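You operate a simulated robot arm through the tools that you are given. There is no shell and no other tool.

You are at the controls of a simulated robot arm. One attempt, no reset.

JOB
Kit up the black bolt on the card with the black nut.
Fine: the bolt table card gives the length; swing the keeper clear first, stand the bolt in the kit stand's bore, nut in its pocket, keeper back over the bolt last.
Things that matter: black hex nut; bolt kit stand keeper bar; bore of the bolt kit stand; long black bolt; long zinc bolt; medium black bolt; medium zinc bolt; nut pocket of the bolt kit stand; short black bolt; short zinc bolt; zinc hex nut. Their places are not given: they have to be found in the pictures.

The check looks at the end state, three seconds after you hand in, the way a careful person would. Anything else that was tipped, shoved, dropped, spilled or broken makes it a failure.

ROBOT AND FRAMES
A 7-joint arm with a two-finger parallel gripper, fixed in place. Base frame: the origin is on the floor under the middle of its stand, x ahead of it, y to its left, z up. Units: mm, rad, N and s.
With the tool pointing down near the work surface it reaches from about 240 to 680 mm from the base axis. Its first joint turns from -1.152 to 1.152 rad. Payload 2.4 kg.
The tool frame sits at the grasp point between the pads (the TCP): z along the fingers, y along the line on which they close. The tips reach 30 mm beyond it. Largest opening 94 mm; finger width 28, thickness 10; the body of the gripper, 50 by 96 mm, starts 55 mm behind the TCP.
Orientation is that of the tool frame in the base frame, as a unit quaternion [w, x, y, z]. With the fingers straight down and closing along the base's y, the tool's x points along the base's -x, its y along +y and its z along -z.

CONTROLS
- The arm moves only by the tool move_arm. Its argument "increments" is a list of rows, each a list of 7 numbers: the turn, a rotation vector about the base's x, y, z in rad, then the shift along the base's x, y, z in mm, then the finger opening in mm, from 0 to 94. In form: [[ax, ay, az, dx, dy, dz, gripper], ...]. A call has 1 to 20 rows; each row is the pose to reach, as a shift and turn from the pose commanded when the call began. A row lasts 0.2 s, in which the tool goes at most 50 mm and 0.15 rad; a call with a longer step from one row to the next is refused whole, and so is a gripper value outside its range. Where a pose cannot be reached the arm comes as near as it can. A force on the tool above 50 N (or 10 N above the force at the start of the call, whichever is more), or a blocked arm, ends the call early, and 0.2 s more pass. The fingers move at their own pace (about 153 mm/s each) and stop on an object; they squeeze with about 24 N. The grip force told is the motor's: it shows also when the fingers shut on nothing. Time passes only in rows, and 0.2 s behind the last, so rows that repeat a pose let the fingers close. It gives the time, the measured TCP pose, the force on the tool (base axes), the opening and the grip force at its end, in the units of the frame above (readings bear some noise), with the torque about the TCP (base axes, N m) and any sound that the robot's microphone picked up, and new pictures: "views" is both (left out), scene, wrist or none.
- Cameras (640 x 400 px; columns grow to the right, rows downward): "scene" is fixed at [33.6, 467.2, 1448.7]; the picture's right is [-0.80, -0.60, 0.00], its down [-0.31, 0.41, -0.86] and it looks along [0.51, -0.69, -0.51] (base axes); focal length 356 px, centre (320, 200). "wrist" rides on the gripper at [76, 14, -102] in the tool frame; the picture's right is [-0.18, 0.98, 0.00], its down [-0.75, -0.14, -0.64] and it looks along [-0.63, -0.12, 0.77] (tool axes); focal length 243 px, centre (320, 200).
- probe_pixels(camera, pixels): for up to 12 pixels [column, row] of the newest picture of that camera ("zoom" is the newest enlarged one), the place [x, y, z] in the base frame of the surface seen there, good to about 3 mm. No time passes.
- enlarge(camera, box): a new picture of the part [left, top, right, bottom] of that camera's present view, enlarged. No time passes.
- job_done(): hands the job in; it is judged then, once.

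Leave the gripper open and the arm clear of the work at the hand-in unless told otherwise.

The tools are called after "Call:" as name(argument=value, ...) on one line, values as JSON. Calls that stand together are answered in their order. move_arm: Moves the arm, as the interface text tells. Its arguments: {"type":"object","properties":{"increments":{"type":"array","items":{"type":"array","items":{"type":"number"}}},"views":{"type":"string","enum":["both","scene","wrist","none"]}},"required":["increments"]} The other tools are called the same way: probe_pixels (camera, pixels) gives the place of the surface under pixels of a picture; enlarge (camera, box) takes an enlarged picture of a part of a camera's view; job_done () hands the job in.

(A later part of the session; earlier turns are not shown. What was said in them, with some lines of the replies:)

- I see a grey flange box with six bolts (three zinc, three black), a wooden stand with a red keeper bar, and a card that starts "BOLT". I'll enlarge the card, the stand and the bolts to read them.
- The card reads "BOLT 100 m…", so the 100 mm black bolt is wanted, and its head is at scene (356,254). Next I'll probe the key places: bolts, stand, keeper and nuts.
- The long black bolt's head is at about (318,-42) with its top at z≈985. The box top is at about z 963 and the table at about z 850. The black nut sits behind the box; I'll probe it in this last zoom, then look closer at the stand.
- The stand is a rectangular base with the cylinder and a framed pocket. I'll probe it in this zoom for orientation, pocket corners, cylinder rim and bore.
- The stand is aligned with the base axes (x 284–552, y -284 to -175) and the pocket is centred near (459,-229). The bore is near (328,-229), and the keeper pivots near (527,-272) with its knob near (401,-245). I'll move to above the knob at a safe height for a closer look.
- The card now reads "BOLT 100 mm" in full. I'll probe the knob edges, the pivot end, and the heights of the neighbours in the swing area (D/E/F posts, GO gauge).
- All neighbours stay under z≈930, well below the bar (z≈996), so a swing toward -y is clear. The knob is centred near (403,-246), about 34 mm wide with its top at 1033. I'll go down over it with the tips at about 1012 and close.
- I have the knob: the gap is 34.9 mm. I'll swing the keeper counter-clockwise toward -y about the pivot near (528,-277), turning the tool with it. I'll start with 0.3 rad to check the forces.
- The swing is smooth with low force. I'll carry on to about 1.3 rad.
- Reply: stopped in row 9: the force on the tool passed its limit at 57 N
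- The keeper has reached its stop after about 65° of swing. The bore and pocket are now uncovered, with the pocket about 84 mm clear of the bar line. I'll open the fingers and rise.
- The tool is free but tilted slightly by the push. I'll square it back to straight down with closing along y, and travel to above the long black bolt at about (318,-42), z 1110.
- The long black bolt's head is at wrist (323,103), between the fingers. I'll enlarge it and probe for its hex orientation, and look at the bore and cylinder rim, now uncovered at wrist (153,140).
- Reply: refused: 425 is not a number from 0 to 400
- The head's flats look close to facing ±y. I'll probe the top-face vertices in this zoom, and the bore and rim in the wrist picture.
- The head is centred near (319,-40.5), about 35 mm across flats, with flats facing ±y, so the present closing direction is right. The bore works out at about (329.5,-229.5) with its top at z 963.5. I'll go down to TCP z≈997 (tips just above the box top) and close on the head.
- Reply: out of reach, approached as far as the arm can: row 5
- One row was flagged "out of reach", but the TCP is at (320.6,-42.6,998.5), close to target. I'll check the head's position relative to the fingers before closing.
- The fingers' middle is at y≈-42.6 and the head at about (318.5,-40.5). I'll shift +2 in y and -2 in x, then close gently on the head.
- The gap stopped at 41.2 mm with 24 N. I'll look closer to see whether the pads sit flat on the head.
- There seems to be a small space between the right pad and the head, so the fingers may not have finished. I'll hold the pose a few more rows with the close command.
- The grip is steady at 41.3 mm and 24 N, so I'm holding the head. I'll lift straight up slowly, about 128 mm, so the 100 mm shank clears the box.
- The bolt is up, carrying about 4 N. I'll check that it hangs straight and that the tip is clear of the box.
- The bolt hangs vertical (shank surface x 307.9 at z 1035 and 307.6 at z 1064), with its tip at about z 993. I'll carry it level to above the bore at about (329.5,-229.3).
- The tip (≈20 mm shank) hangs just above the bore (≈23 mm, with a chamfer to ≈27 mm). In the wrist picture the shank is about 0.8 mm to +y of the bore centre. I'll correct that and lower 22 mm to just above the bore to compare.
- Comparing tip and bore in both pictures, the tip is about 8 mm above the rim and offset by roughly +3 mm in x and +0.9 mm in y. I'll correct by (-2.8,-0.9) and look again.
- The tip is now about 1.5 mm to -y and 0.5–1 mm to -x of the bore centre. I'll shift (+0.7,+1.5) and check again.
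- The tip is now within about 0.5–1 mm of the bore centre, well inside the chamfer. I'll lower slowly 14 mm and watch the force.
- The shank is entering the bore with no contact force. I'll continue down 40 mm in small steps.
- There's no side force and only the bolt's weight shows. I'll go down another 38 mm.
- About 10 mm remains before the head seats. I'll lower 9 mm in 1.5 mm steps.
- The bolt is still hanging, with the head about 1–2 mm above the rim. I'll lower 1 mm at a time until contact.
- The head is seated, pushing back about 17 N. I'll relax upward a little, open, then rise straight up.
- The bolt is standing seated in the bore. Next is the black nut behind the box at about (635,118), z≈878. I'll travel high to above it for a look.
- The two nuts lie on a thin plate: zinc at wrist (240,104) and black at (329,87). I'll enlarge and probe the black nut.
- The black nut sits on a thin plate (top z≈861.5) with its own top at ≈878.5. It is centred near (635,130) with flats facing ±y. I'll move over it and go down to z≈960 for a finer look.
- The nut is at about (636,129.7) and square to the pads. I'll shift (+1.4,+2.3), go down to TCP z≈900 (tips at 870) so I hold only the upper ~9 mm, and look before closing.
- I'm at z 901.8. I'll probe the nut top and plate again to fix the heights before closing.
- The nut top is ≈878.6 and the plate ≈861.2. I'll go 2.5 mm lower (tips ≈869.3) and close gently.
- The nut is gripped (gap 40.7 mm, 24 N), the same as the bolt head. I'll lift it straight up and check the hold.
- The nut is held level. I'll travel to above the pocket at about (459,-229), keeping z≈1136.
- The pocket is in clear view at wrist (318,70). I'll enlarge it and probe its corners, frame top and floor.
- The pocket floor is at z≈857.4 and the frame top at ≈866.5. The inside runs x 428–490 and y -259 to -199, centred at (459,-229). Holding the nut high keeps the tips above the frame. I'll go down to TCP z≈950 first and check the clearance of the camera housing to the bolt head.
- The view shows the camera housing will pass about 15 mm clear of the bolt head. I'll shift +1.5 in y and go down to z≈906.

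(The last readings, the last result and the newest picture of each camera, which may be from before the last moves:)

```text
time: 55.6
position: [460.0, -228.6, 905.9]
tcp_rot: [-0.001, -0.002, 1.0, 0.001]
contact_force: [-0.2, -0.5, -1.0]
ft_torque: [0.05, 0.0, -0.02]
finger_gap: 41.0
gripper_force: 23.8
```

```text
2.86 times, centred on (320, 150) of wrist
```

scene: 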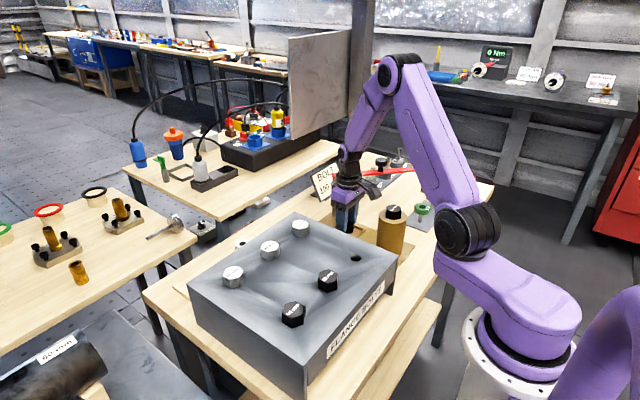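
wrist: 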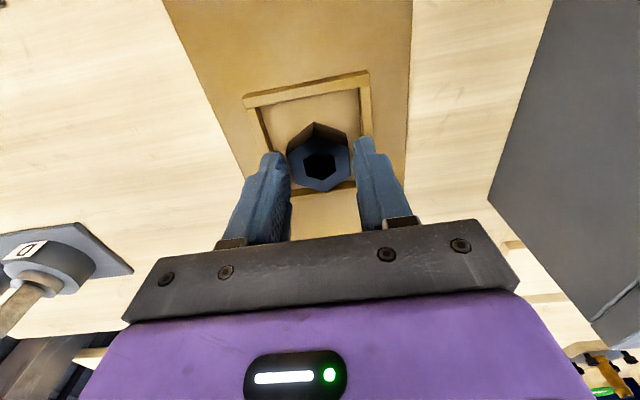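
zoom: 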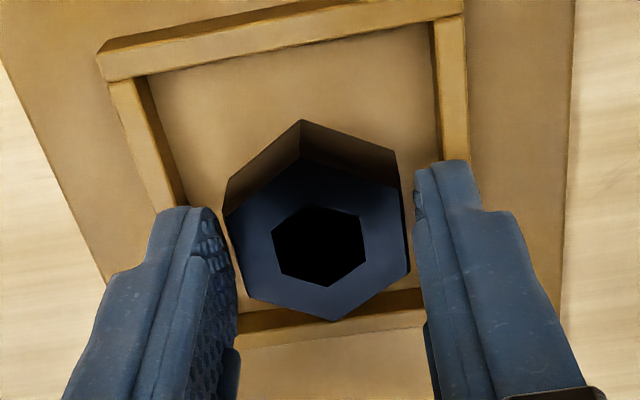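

The nut is lined up in the frame and everything is clear. I'll lower 8 mm at about 1.3 mm per row, watching for contact.

Call:
move_arm(increments=[[0, 0, 0, 0, 0, -1.5, 25], [0, 0, 0, 0, 0, -3, 25], [0, 0, 0, 0, 0, -4.5, 25], [0, 0, 0, 0, 0, -6, 25], [0, 0, 0, 0, 0, -7, 25], [0, 0, 0, 0, 0, -8, 25], [0, 0, 0, 0, 0, -8, 25]])

Call:
enlarge(camera="wrist", box=[250, 80, 390, 220])

Call:
enlarge(camera="scene", box=[325, 190, 385, 245])

```text
time: 57.2
position: [461.1, -226.7, 897.0]
tcp_rot: [0.0, -0.001, 1.0, 0.0]
contact_force: [-4.1, 0.1, 5.9]
ft_torque: [0.21, 0.1, 0.12]
finger_gap: 40.9
gripper_force: 23.9
```

scene: 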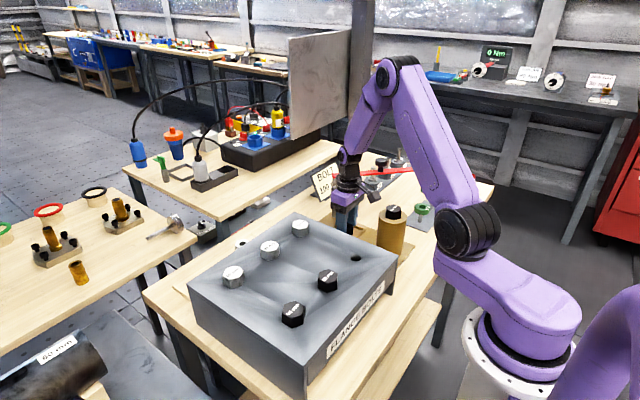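
wrist: 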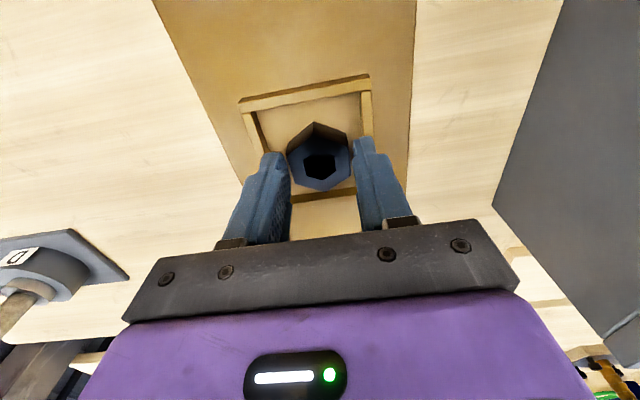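

```text
2.86 times, centred on (320, 150) of wrist
```

zoom: 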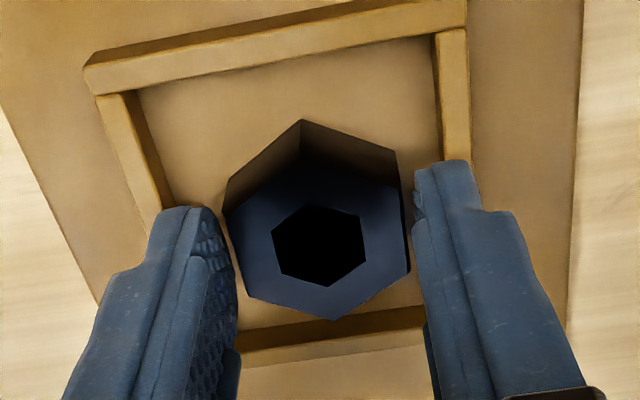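

```text
7.27 times, centred on (355, 218) of scene
```

zoom: 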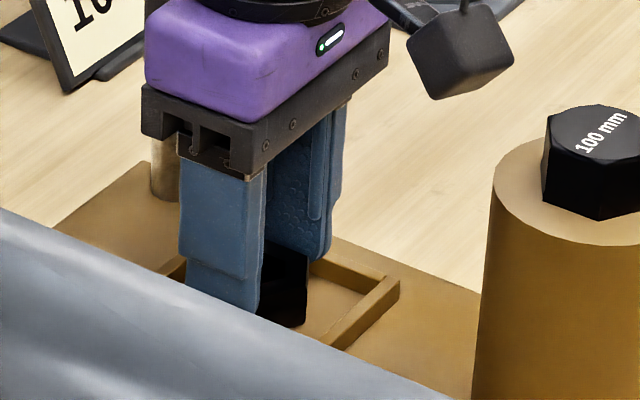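

A light contact: 6 N at the +y fingertip (torque arm ≈ +30 mm), so that tip is just touching the frame top. The nut is about 2.5 mm above the floor. I'll raise 1 mm, shift -1.5 in y, and open a little so the nut settles into the pocket.

Call:
move_arm(increments=[[0, 0, 0, 0, -0.8, 1.2, 25], [0, 0, 0, 0, -1.5, 1.2, 25], [0, 0, 0, 0, -1.5, 1.2, 25]], views="none")

```text
time: 58.0
position: [460.9, -229.8, 898.5]
tcp_rot: [0.0, -0.002, 1.0, 0.0]
contact_force: [-0.2, 0.0, -0.9]
ft_torque: [-0.01, 0.02, 0.01]
finger_gap: 40.9
gripper_force: 24.1
```

I'm free of contact and centred at (460.9,-229.8,898.5). I'll open now; the nut drops about 3 mm onto the pocket floor. Then I'll rise straight up.

Call:
move_arm(increments=[[0, 0, 0, 0, 0, 0, 44], [0, 0, 0, 0, 0, 0, 50], [0, 0, 0, 0, 0, 0, 60], [0, 0, 0, 0, 0, 0, 75], [0, 0, 0, 0, 0, 0, 94], [0, 0, 0, 0, 0, 15, 94], [0, 0, 0, 0, 0, 35, 94], [0, 0, 0, 0, 0, 60, 94], [0, 0, 0, 0, 0, 90, 94], [0, 0, 0, 0, 0, 125, 94], [0, 0, 0, 0, 0, 165, 94], [0, 0, 0, 0, 0, 210, 94], [0, 0, 0, 0, 0, 250, 94]])

Call:
enlarge(camera="scene", box=[320, 160, 430, 270])

Call:
enlarge(camera="wrist", box=[260, 0, 390, 130])

```text
time: 60.8
position: [459.1, -226.2, 1148.3]
tcp_rot: [0.0, -0.002, 1.0, 0.0]
contact_force: [0.5, 0.1, -0.2]
ft_torque: [-0.02, 0.03, -0.01]
finger_gap: 94.0
gripper_force: 0.1
```

scene: 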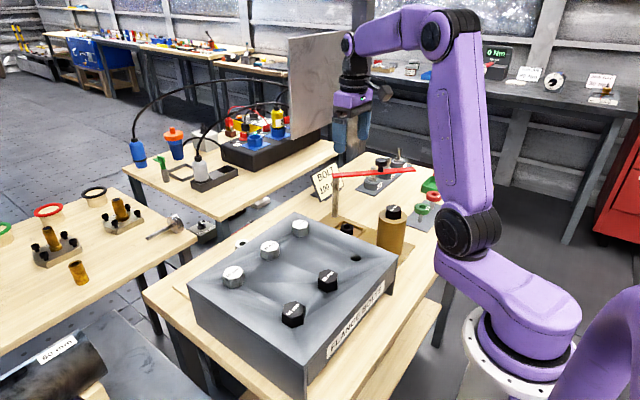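
wrist: 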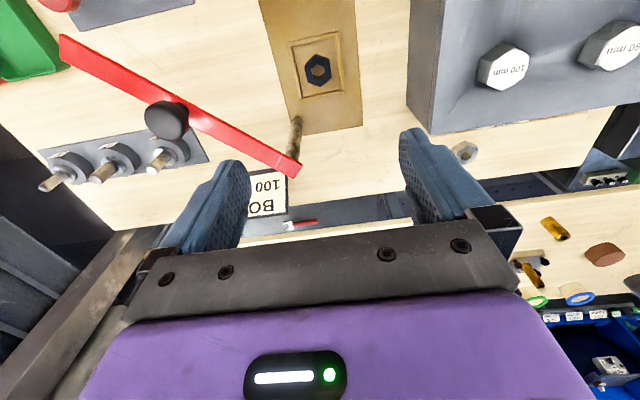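

```text
3.64 times, centred on (375, 215) of scene
```

zoom: 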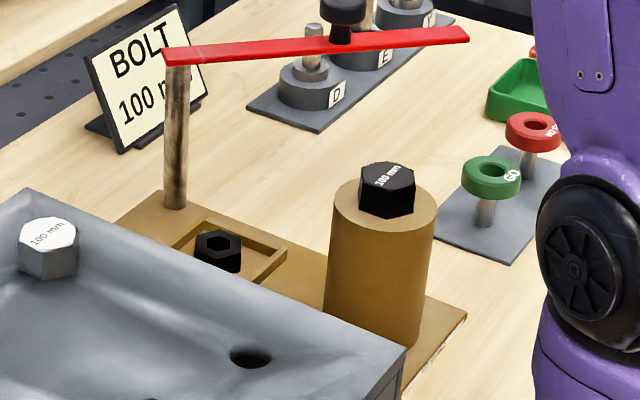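

```text
3.08 times, centred on (325, 65) of wrist
```

zoom: 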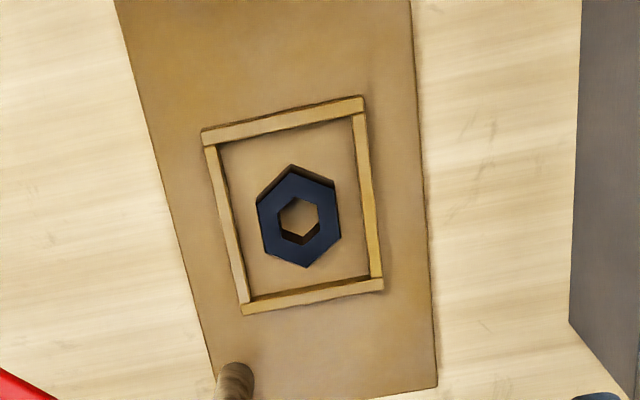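

The black nut lies flat inside the pocket. Now the keeper: I'll probe the knob at wrist (166,118), the bar, and the seated bolt head's height.

Call:
probe_pixels(camera="wrist", pixels=[[165, 118], [147, 118], [185, 120], [165, 102], [167, 133], [62, 45], [75, 38], [298, 172], [225, 130], [100, 70]])

Call:
probe_pixels(camera="scene", pixels=[[393, 209], [390, 213], [396, 211], [381, 161], [381, 166], [412, 168], [410, 172], [336, 176]])

```text
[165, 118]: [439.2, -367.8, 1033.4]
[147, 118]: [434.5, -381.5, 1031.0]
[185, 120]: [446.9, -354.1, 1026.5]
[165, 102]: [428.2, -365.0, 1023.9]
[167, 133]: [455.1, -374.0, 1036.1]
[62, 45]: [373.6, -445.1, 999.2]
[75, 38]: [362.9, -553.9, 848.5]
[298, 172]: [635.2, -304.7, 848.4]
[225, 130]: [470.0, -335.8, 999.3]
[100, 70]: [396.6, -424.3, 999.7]
```

```text
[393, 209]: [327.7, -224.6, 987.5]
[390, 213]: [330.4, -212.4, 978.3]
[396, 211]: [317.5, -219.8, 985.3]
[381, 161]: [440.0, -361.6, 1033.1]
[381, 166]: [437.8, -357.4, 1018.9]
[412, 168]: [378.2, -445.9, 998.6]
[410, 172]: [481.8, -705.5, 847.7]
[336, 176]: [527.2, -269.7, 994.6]
```

The bolt head's top is at about z 986, under the bar (top ≈998). The knob is centred near (441,-368.5). I'll move above it with the tool turned +1.047 rad to match the bar.

Call:
move_arm(increments=[[0, 0, 0.1309, -2.3, -17.8, 0, 94], [0, 0, 0.2618, -4.5, -35.6, 0, 94], [0, 0, 0.3926, -6.8, -53.4, 0, 94], [0, 0, 0.5235, -9.1, -71.2, 0, 94], [0, 0, 0.6544, -11.3, -89, 0, 94], [0, 0, 0.7853, -13.6, -106.7, 0, 94], [0, 0, 0.9161, -15.8, -124.5, 0, 94], [0, 0, 1.047, -18.1, -142.3, 0, 94], [0, 0, 1.047, -18.1, -142.3, -20, 94], [0, 0, 1.047, -18.1, -142.3, -20, 94]])

Call:
enlarge(camera="wrist", box=[220, 40, 420, 200])

```text
time: 63.0
position: [443.9, -370.7, 1129.6]
tcp_rot: [-0.001, -0.501, 0.865, 0.0]
contact_force: [0.8, 0.3, 0.3]
ft_torque: [0.06, 0.0, 0.0]
finger_gap: 93.9
gripper_force: 0.1
```

scene: 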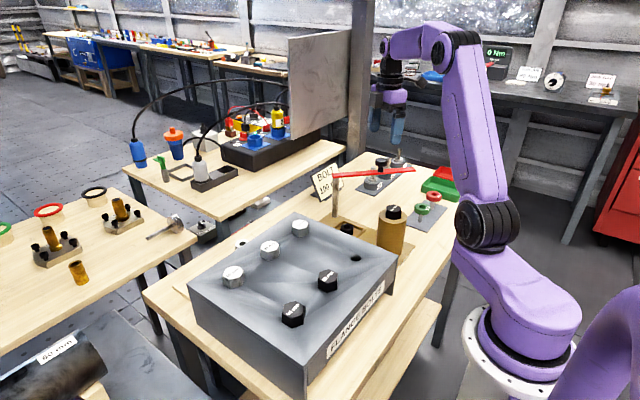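
wrist: 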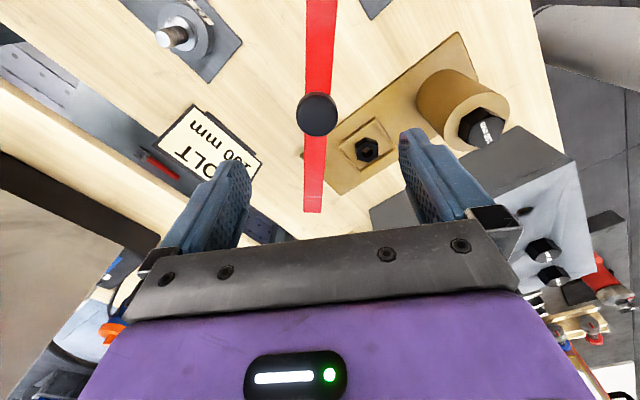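

```text
2.50 times, centred on (320, 120) of wrist
```

zoom: 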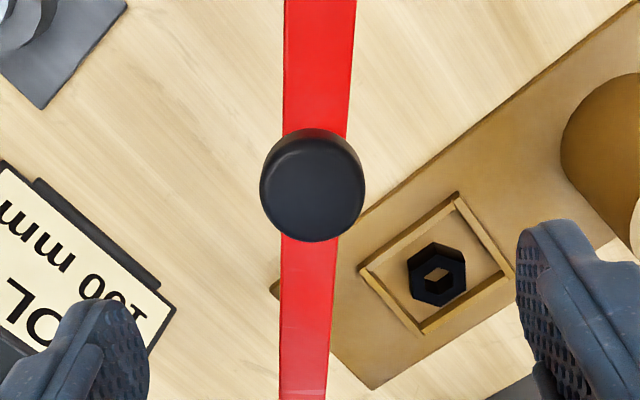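

Good alignment. I'll probe the knob from this view to fix its centre.

Call:
probe_pixels(camera="zoom", pixels=[[312, 187], [266, 187], [358, 187], [312, 145], [312, 236], [345, 50], [290, 50], [285, 350], [328, 350], [300, 395]])

```text
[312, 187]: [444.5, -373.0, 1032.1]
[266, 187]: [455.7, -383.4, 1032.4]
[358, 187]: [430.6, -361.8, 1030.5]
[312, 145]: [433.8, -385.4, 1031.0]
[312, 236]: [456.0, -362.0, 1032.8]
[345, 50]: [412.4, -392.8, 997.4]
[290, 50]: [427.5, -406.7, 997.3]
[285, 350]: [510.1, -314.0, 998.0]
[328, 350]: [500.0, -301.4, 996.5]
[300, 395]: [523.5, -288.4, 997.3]
```

The knob is at about (444.2,-373) and the bar heads 227.5° from its pivot near (530,-278). I'll go down to z≈1042 and close on the knob.

Call:
move_arm(increments=[[0, 0, 0, 0.3, -2.3, -22, 94], [0, 0, 0, 0.3, -2.3, -44, 94], [0, 0, 0, 0.3, -2.3, -64, 94], [0, 0, 0, 0.3, -2.3, -78, 94], [0, 0, 0, 0.3, -2.3, -87, 94], [0, 0, 0, 0.3, -2.3, -87, 75], [0, 0, 0, 0.3, -2.3, -87, 55], [0, 0, 0, 0.3, -2.3, -87, 42], [0, 0, 0, 0.3, -2.3, -87, 30], [0, 0, 0, 0.3, -2.3, -87, 30], [0, 0, 0, 0.3, -2.3, -87, 30]])

```text
time: 65.4
position: [444.2, -373.7, 1041.0]
tcp_rot: [0.0, -0.502, 0.865, 0.001]
contact_force: [-0.4, 0.1, -1.1]
ft_torque: [-0.03, 0.0, -0.07]
finger_gap: 34.7
gripper_force: 45.2
```

scene: 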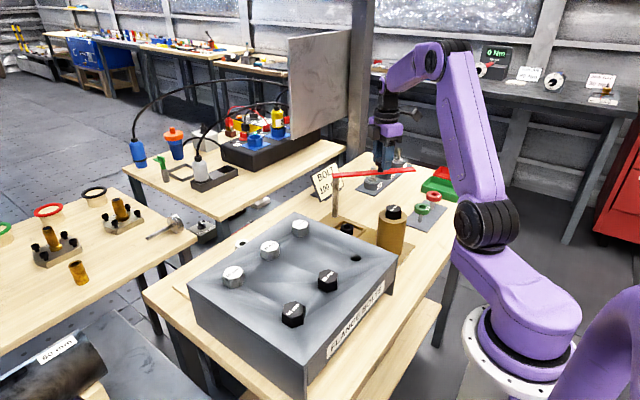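
wrist: 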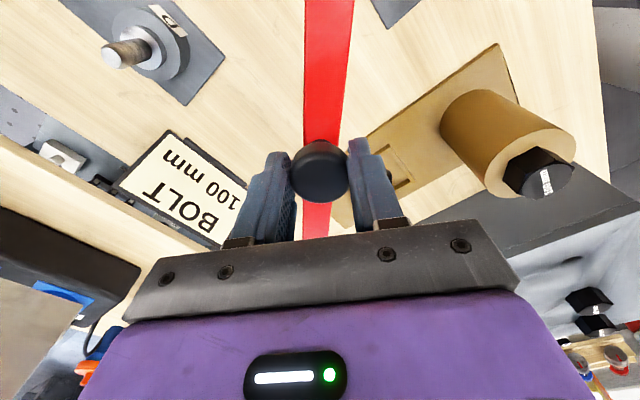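

I have the knob. I'll swing the keeper back clockwise 0.8 rad first.

Call:
move_arm(increments=[[0, 0, -0.1, -9.1, 9.0, 0, 30], [0, 0, -0.2, -17.3, 18.95, 0, 30], [0, 0, -0.3, -24.4, 29.6, 0, 30], [0, 0, -0.4, -30.5, 41.0, 0, 30], [0, 0, -0.5, -35.4, 52.8, 0, 30], [0, 0, -0.6, -39.0, 65.2, 0, 30], [0, 0, -0.7, -41.5, 77.8, 0, 30], [0, 0, -0.8, -42.6, 90.6, 0, 30]])

Call:
enlarge(camera="scene", box=[320, 150, 430, 260])

```text
time: 67.2
position: [402.0, -283.3, 1040.8]
tcp_rot: [0.001, -0.123, 0.992, 0.0]
contact_force: [11.1, -1.4, 5.3]
ft_torque: [0.14, -1.18, -0.05]
finger_gap: 34.9
gripper_force: 45.3
```

scene: 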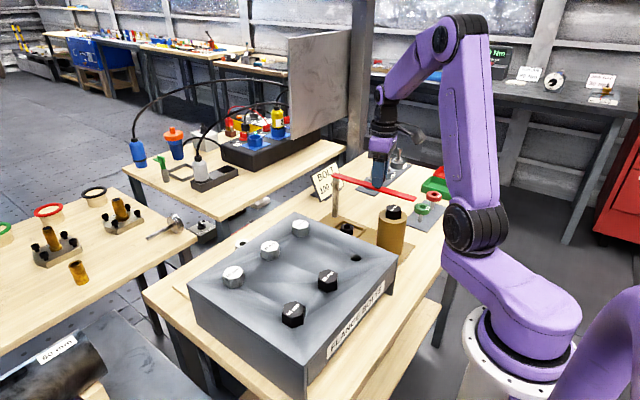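
wrist: 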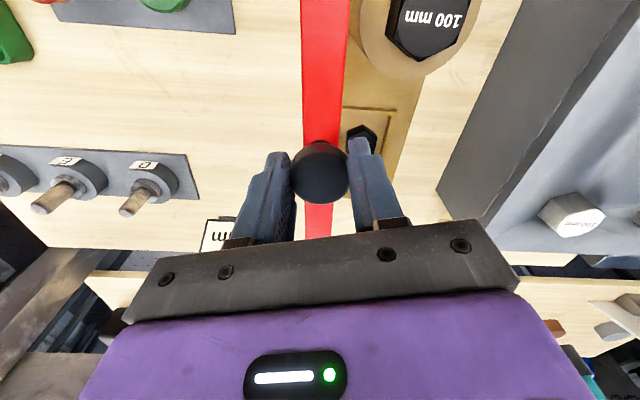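

```text
3.64 times, centred on (375, 205) of scene
```

zoom: 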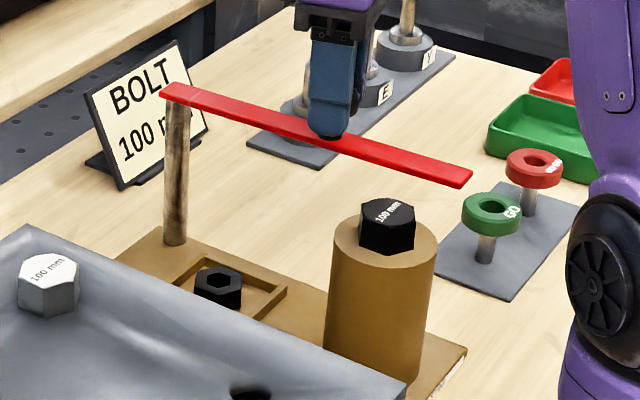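

There's a mild 11 N pull toward the pivot, so the radius is a touch smaller than assumed. Before passing over the bolt, I'll check the bar's underside against the head's top.

Call:
enlarge(camera="scene", box=[370, 180, 410, 215])

Call:
probe_pixels(camera="zoom", pixels=[[450, 195], [455, 212], [400, 180], [400, 195], [350, 165], [350, 180], [250, 290], [290, 280], [200, 290], [230, 330]])

```text
11.43 times, centred on (390, 198) of scene
```

zoom: 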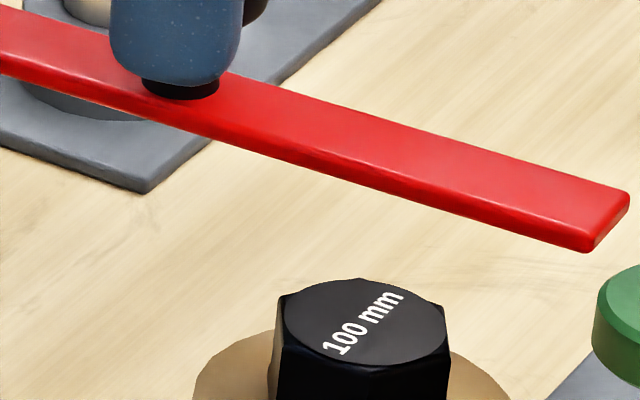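

```text
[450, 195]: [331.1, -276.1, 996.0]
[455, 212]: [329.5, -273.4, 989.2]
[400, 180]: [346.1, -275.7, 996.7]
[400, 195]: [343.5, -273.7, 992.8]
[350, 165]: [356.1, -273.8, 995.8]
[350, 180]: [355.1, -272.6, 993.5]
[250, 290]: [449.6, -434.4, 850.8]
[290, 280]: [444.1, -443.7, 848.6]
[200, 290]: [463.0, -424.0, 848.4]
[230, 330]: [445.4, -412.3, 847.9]
```

The bar is about 5 mm thick, so its underside is ≈991 and the head top ≈986, which clears. I'll finish the swing with a 2 mm radial correction.

Call:
move_arm(increments=[[0, 0, 0, 1.5, 0, 0, 30], [0, 0, -0.05, 1.7, 6.4, 0, 30], [0, 0, -0.1, 2.0, 12.8, 0, 30], [0, 0, -0.15, 2.7, 19.2, 0, 30], [0, 0, -0.2, 3.5, 25.6, 0, 30], [0, 0, -0.24, 4.4, 30.7, 0, 30], [0, 0, -0.277, 5.3, 35.3, 0, 30], [0, 0, -0.277, 5.3, 35.3, 0, 30]])

Call:
enlarge(camera="scene", box=[320, 150, 430, 260])

```text
time: 69.0
position: [406.0, -248.5, 1042.7]
tcp_rot: [-0.002, 0.013, 1.0, 0.001]
contact_force: [-4.6, 1.0, -7.0]
ft_torque: [0.08, -0.53, -0.01]
finger_gap: 34.7
gripper_force: 45.1
```

scene: 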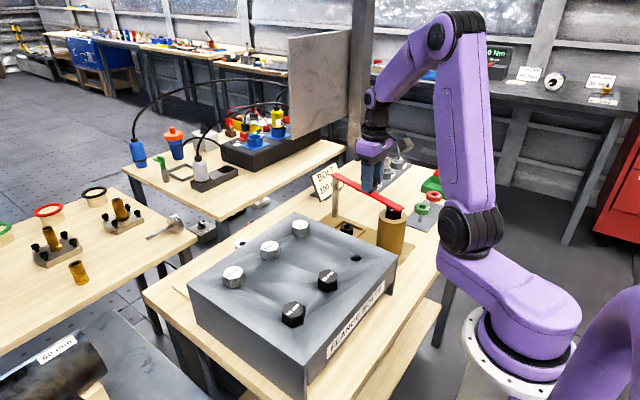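
wrist: 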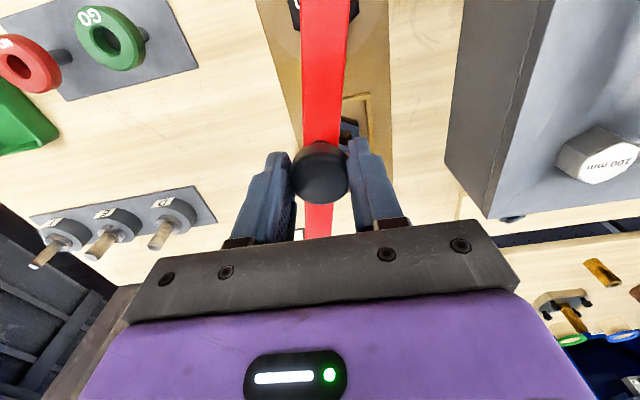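

```text
3.64 times, centred on (375, 205) of scene
```

zoom: 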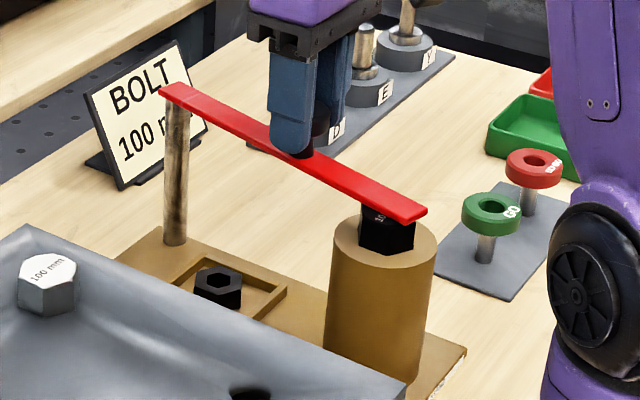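

The keeper is back over the bolt head, and the bar end is at the same picture place as at the start. I'll open the fingers and rise straight up.

Call:
move_arm(increments=[[0, 0, 0, 0, 0, 0, 45], [0, 0, 0, 0, 0, 0, 70], [0, 0, 0, 0, 0, 0, 94], [0, 0, 0, 0, 0, 0, 94], [0, 0, 0, 0, 0, 20, 94], [0, 0, 0, 0, 0, 45, 94], [0, 0, 0, 0, 0, 75, 94], [0, 0, 0, 0, 0, 110, 94], [0, 0, 0, 0, 0, 150, 94], [0, 0, 0, 0, 0, 190, 94], [0, 0, 0, 0, 0, 190, 94]])

Call:
enlarge(camera="scene", box=[320, 150, 430, 260])

Call:
enlarge(camera="wrist", box=[230, 0, 400, 170])

```text
time: 71.4
position: [406.3, -245.8, 1231.8]
tcp_rot: [0.0, 0.013, 1.0, -0.001]
contact_force: [-0.6, 1.1, 0.8]
ft_torque: [-0.03, -0.03, 0.03]
finger_gap: 94.1
gripper_force: 0.0
```

scene: 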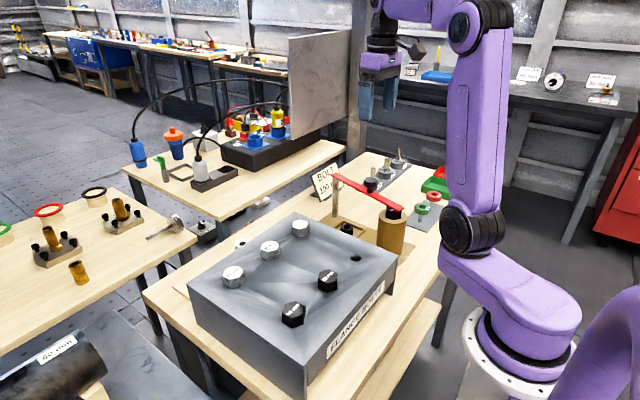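
wrist: 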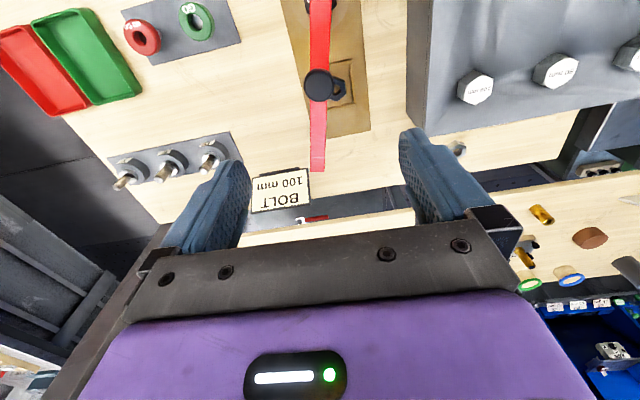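

```text
3.64 times, centred on (375, 205) of scene
```

zoom: 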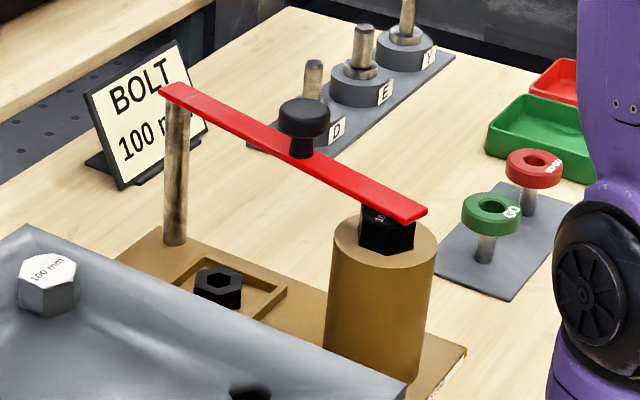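

```text
2.35 times, centred on (315, 85) of wrist
```

zoom: 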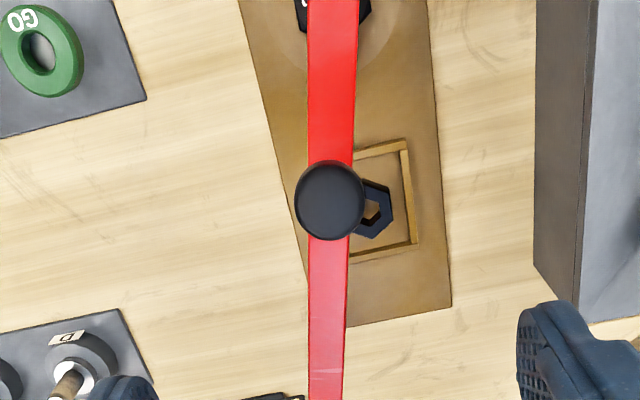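

The keeper rests over the bolt with the nut in its pocket. I'll bring the arm back toward its starting pose, clear of the work, and take a final look at everything.

Call:
move_arm(increments=[[0, 0, 0, -9, 26, 4, 94], [0, 0, 0, -18, 52, 8, 94], [0, 0, 0, -27, 78, 12, 94], [0, 0, 0, -36, 105, 16, 94], [0, 0, 0, -45, 131, 20, 94], [0, 0, 0, -54, 158, 24, 94], [0, 0, 0, -54, 158, 24, 94], [0, 0, 0, -54, 158, 24, 94]])

Call:
enlarge(camera="wrist", box=[170, 0, 330, 180])

Call:
enlarge(camera="scene", box=[170, 150, 430, 370])

```text
time: 73.2
position: [349.3, -89.2, 1256.8]
tcp_rot: [0.0, 0.013, 1.0, 0.0]
contact_force: [0.6, 0.5, 0.4]
ft_torque: [-0.01, 0.0, -0.02]
finger_gap: 93.8
gripper_force: 0.0
```

scene: 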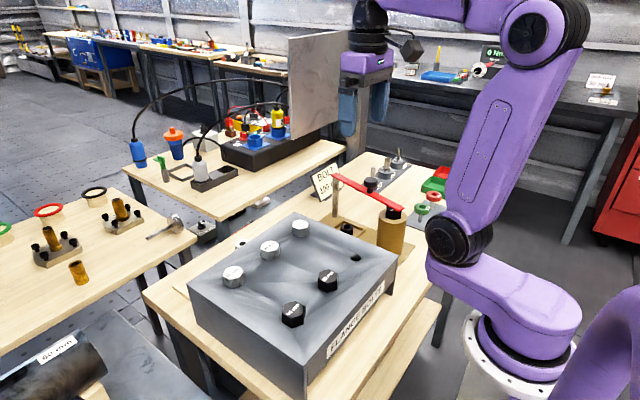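
wrist: 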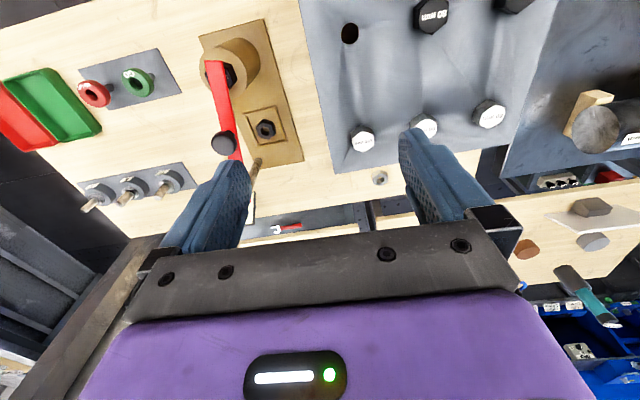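

```text
2.22 times, centred on (250, 90) of wrist
```

zoom: 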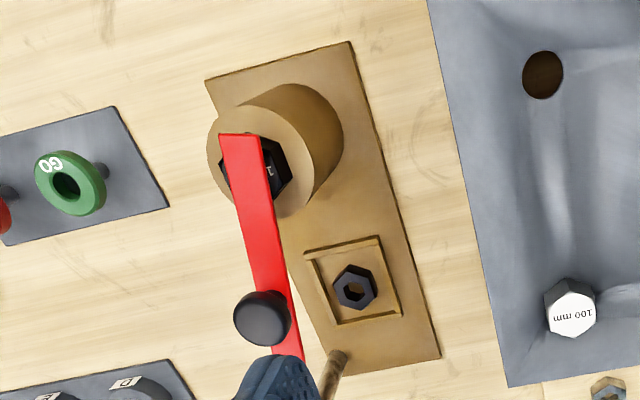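

```text
1.82 times, centred on (300, 260) of scene
```

zoom: 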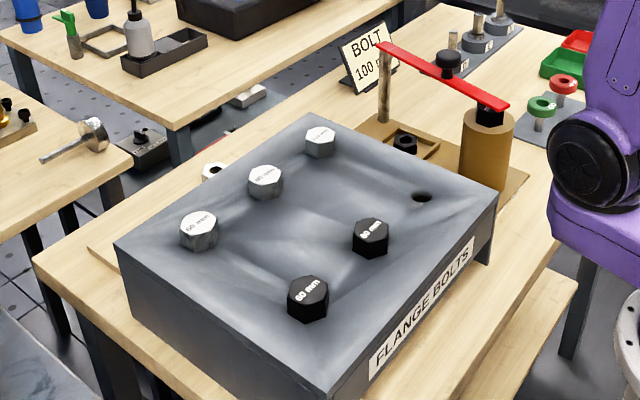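

I'll make a last check of the keeper's line against the bolt's centre and that the bolt head and nut sit at the right heights.

Call:
probe_pixels(camera="zoom", pixels=[[226, 140], [258, 140], [235, 180], [266, 180], [262, 315], [283, 165], [229, 180], [280, 200], [355, 272], [340, 290], [260, 260], [285, 260]])

```text
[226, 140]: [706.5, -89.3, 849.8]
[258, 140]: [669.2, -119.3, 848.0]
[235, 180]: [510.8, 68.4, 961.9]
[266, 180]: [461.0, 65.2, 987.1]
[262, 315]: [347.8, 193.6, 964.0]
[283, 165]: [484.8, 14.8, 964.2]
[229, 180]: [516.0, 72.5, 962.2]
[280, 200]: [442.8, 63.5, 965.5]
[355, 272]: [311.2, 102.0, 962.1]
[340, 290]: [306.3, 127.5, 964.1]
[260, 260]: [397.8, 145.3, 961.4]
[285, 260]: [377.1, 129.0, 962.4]
```

That used the scene zoom, since it was the newest. I'll re-enlarge the wrist view of the stand and probe that.

Call:
enlarge(camera="wrist", box=[170, 0, 330, 180])

Call:
probe_pixels(camera="zoom", pixels=[[226, 140], [258, 140], [238, 185], [264, 185], [262, 315], [283, 165], [228, 182], [276, 190], [352, 272], [340, 290], [255, 260], [272, 260]])

```text
2.22 times, centred on (250, 90) of wrist
```

zoom: 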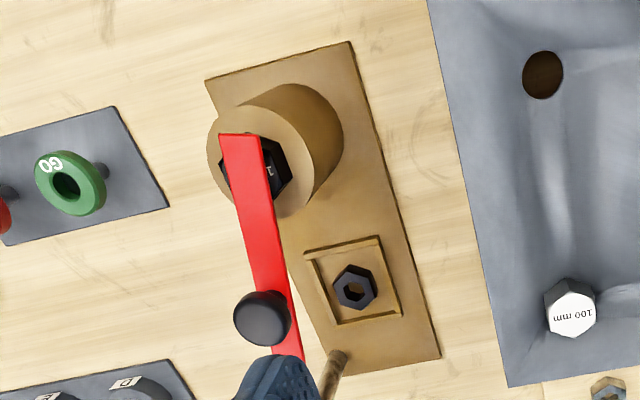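

```text
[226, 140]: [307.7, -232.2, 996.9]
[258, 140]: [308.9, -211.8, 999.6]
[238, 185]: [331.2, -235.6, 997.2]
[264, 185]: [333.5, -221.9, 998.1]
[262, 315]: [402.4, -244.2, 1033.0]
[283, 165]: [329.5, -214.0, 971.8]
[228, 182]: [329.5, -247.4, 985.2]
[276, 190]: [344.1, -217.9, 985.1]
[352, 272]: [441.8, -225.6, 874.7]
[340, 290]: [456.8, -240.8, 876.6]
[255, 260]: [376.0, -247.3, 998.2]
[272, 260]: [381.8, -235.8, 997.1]
```

The bar's centreline passes y≈-229 at x≈332, right over the bolt. The head top is at 985 (seated) and the nut top at ≈875 (flat on the pocket floor). The other bolts, the zinc nut and the neighbours look untouched, the gripper is open and the arm is clear, so I'm handing in.

Call:
job_done()

```text
The job is handed in.
```

I kitted the 100 mm black bolt with the black nut as the card asks, and the job is handed in. I don't have the check's result.

- **Keeper:** I swung the bar clear to its stop, about 60°, before anything else. It is now back over the bolt in its starting position, with its centreline passing over the middle of the bolt head.
- **Bolt:** It stands in the stand's bore with the head seated on the rim (head top at about z 985).
- **Nut:** It lies flat in its pocket (top at about z 875). I released it about 3 mm above the floor because the fingertips would have touched the pocket frame any lower.
- **Contacts:** The swing to the stop briefly tripped the 50 N force limit. One fingertip also touched the pocket frame at about 6 N. Neither moved the stand in the pictures.

In the final pictures the other bolts, the zinc nut and the neighbouring fixtures looked untouched. The gripper is open and the arm is back near its starting pose.
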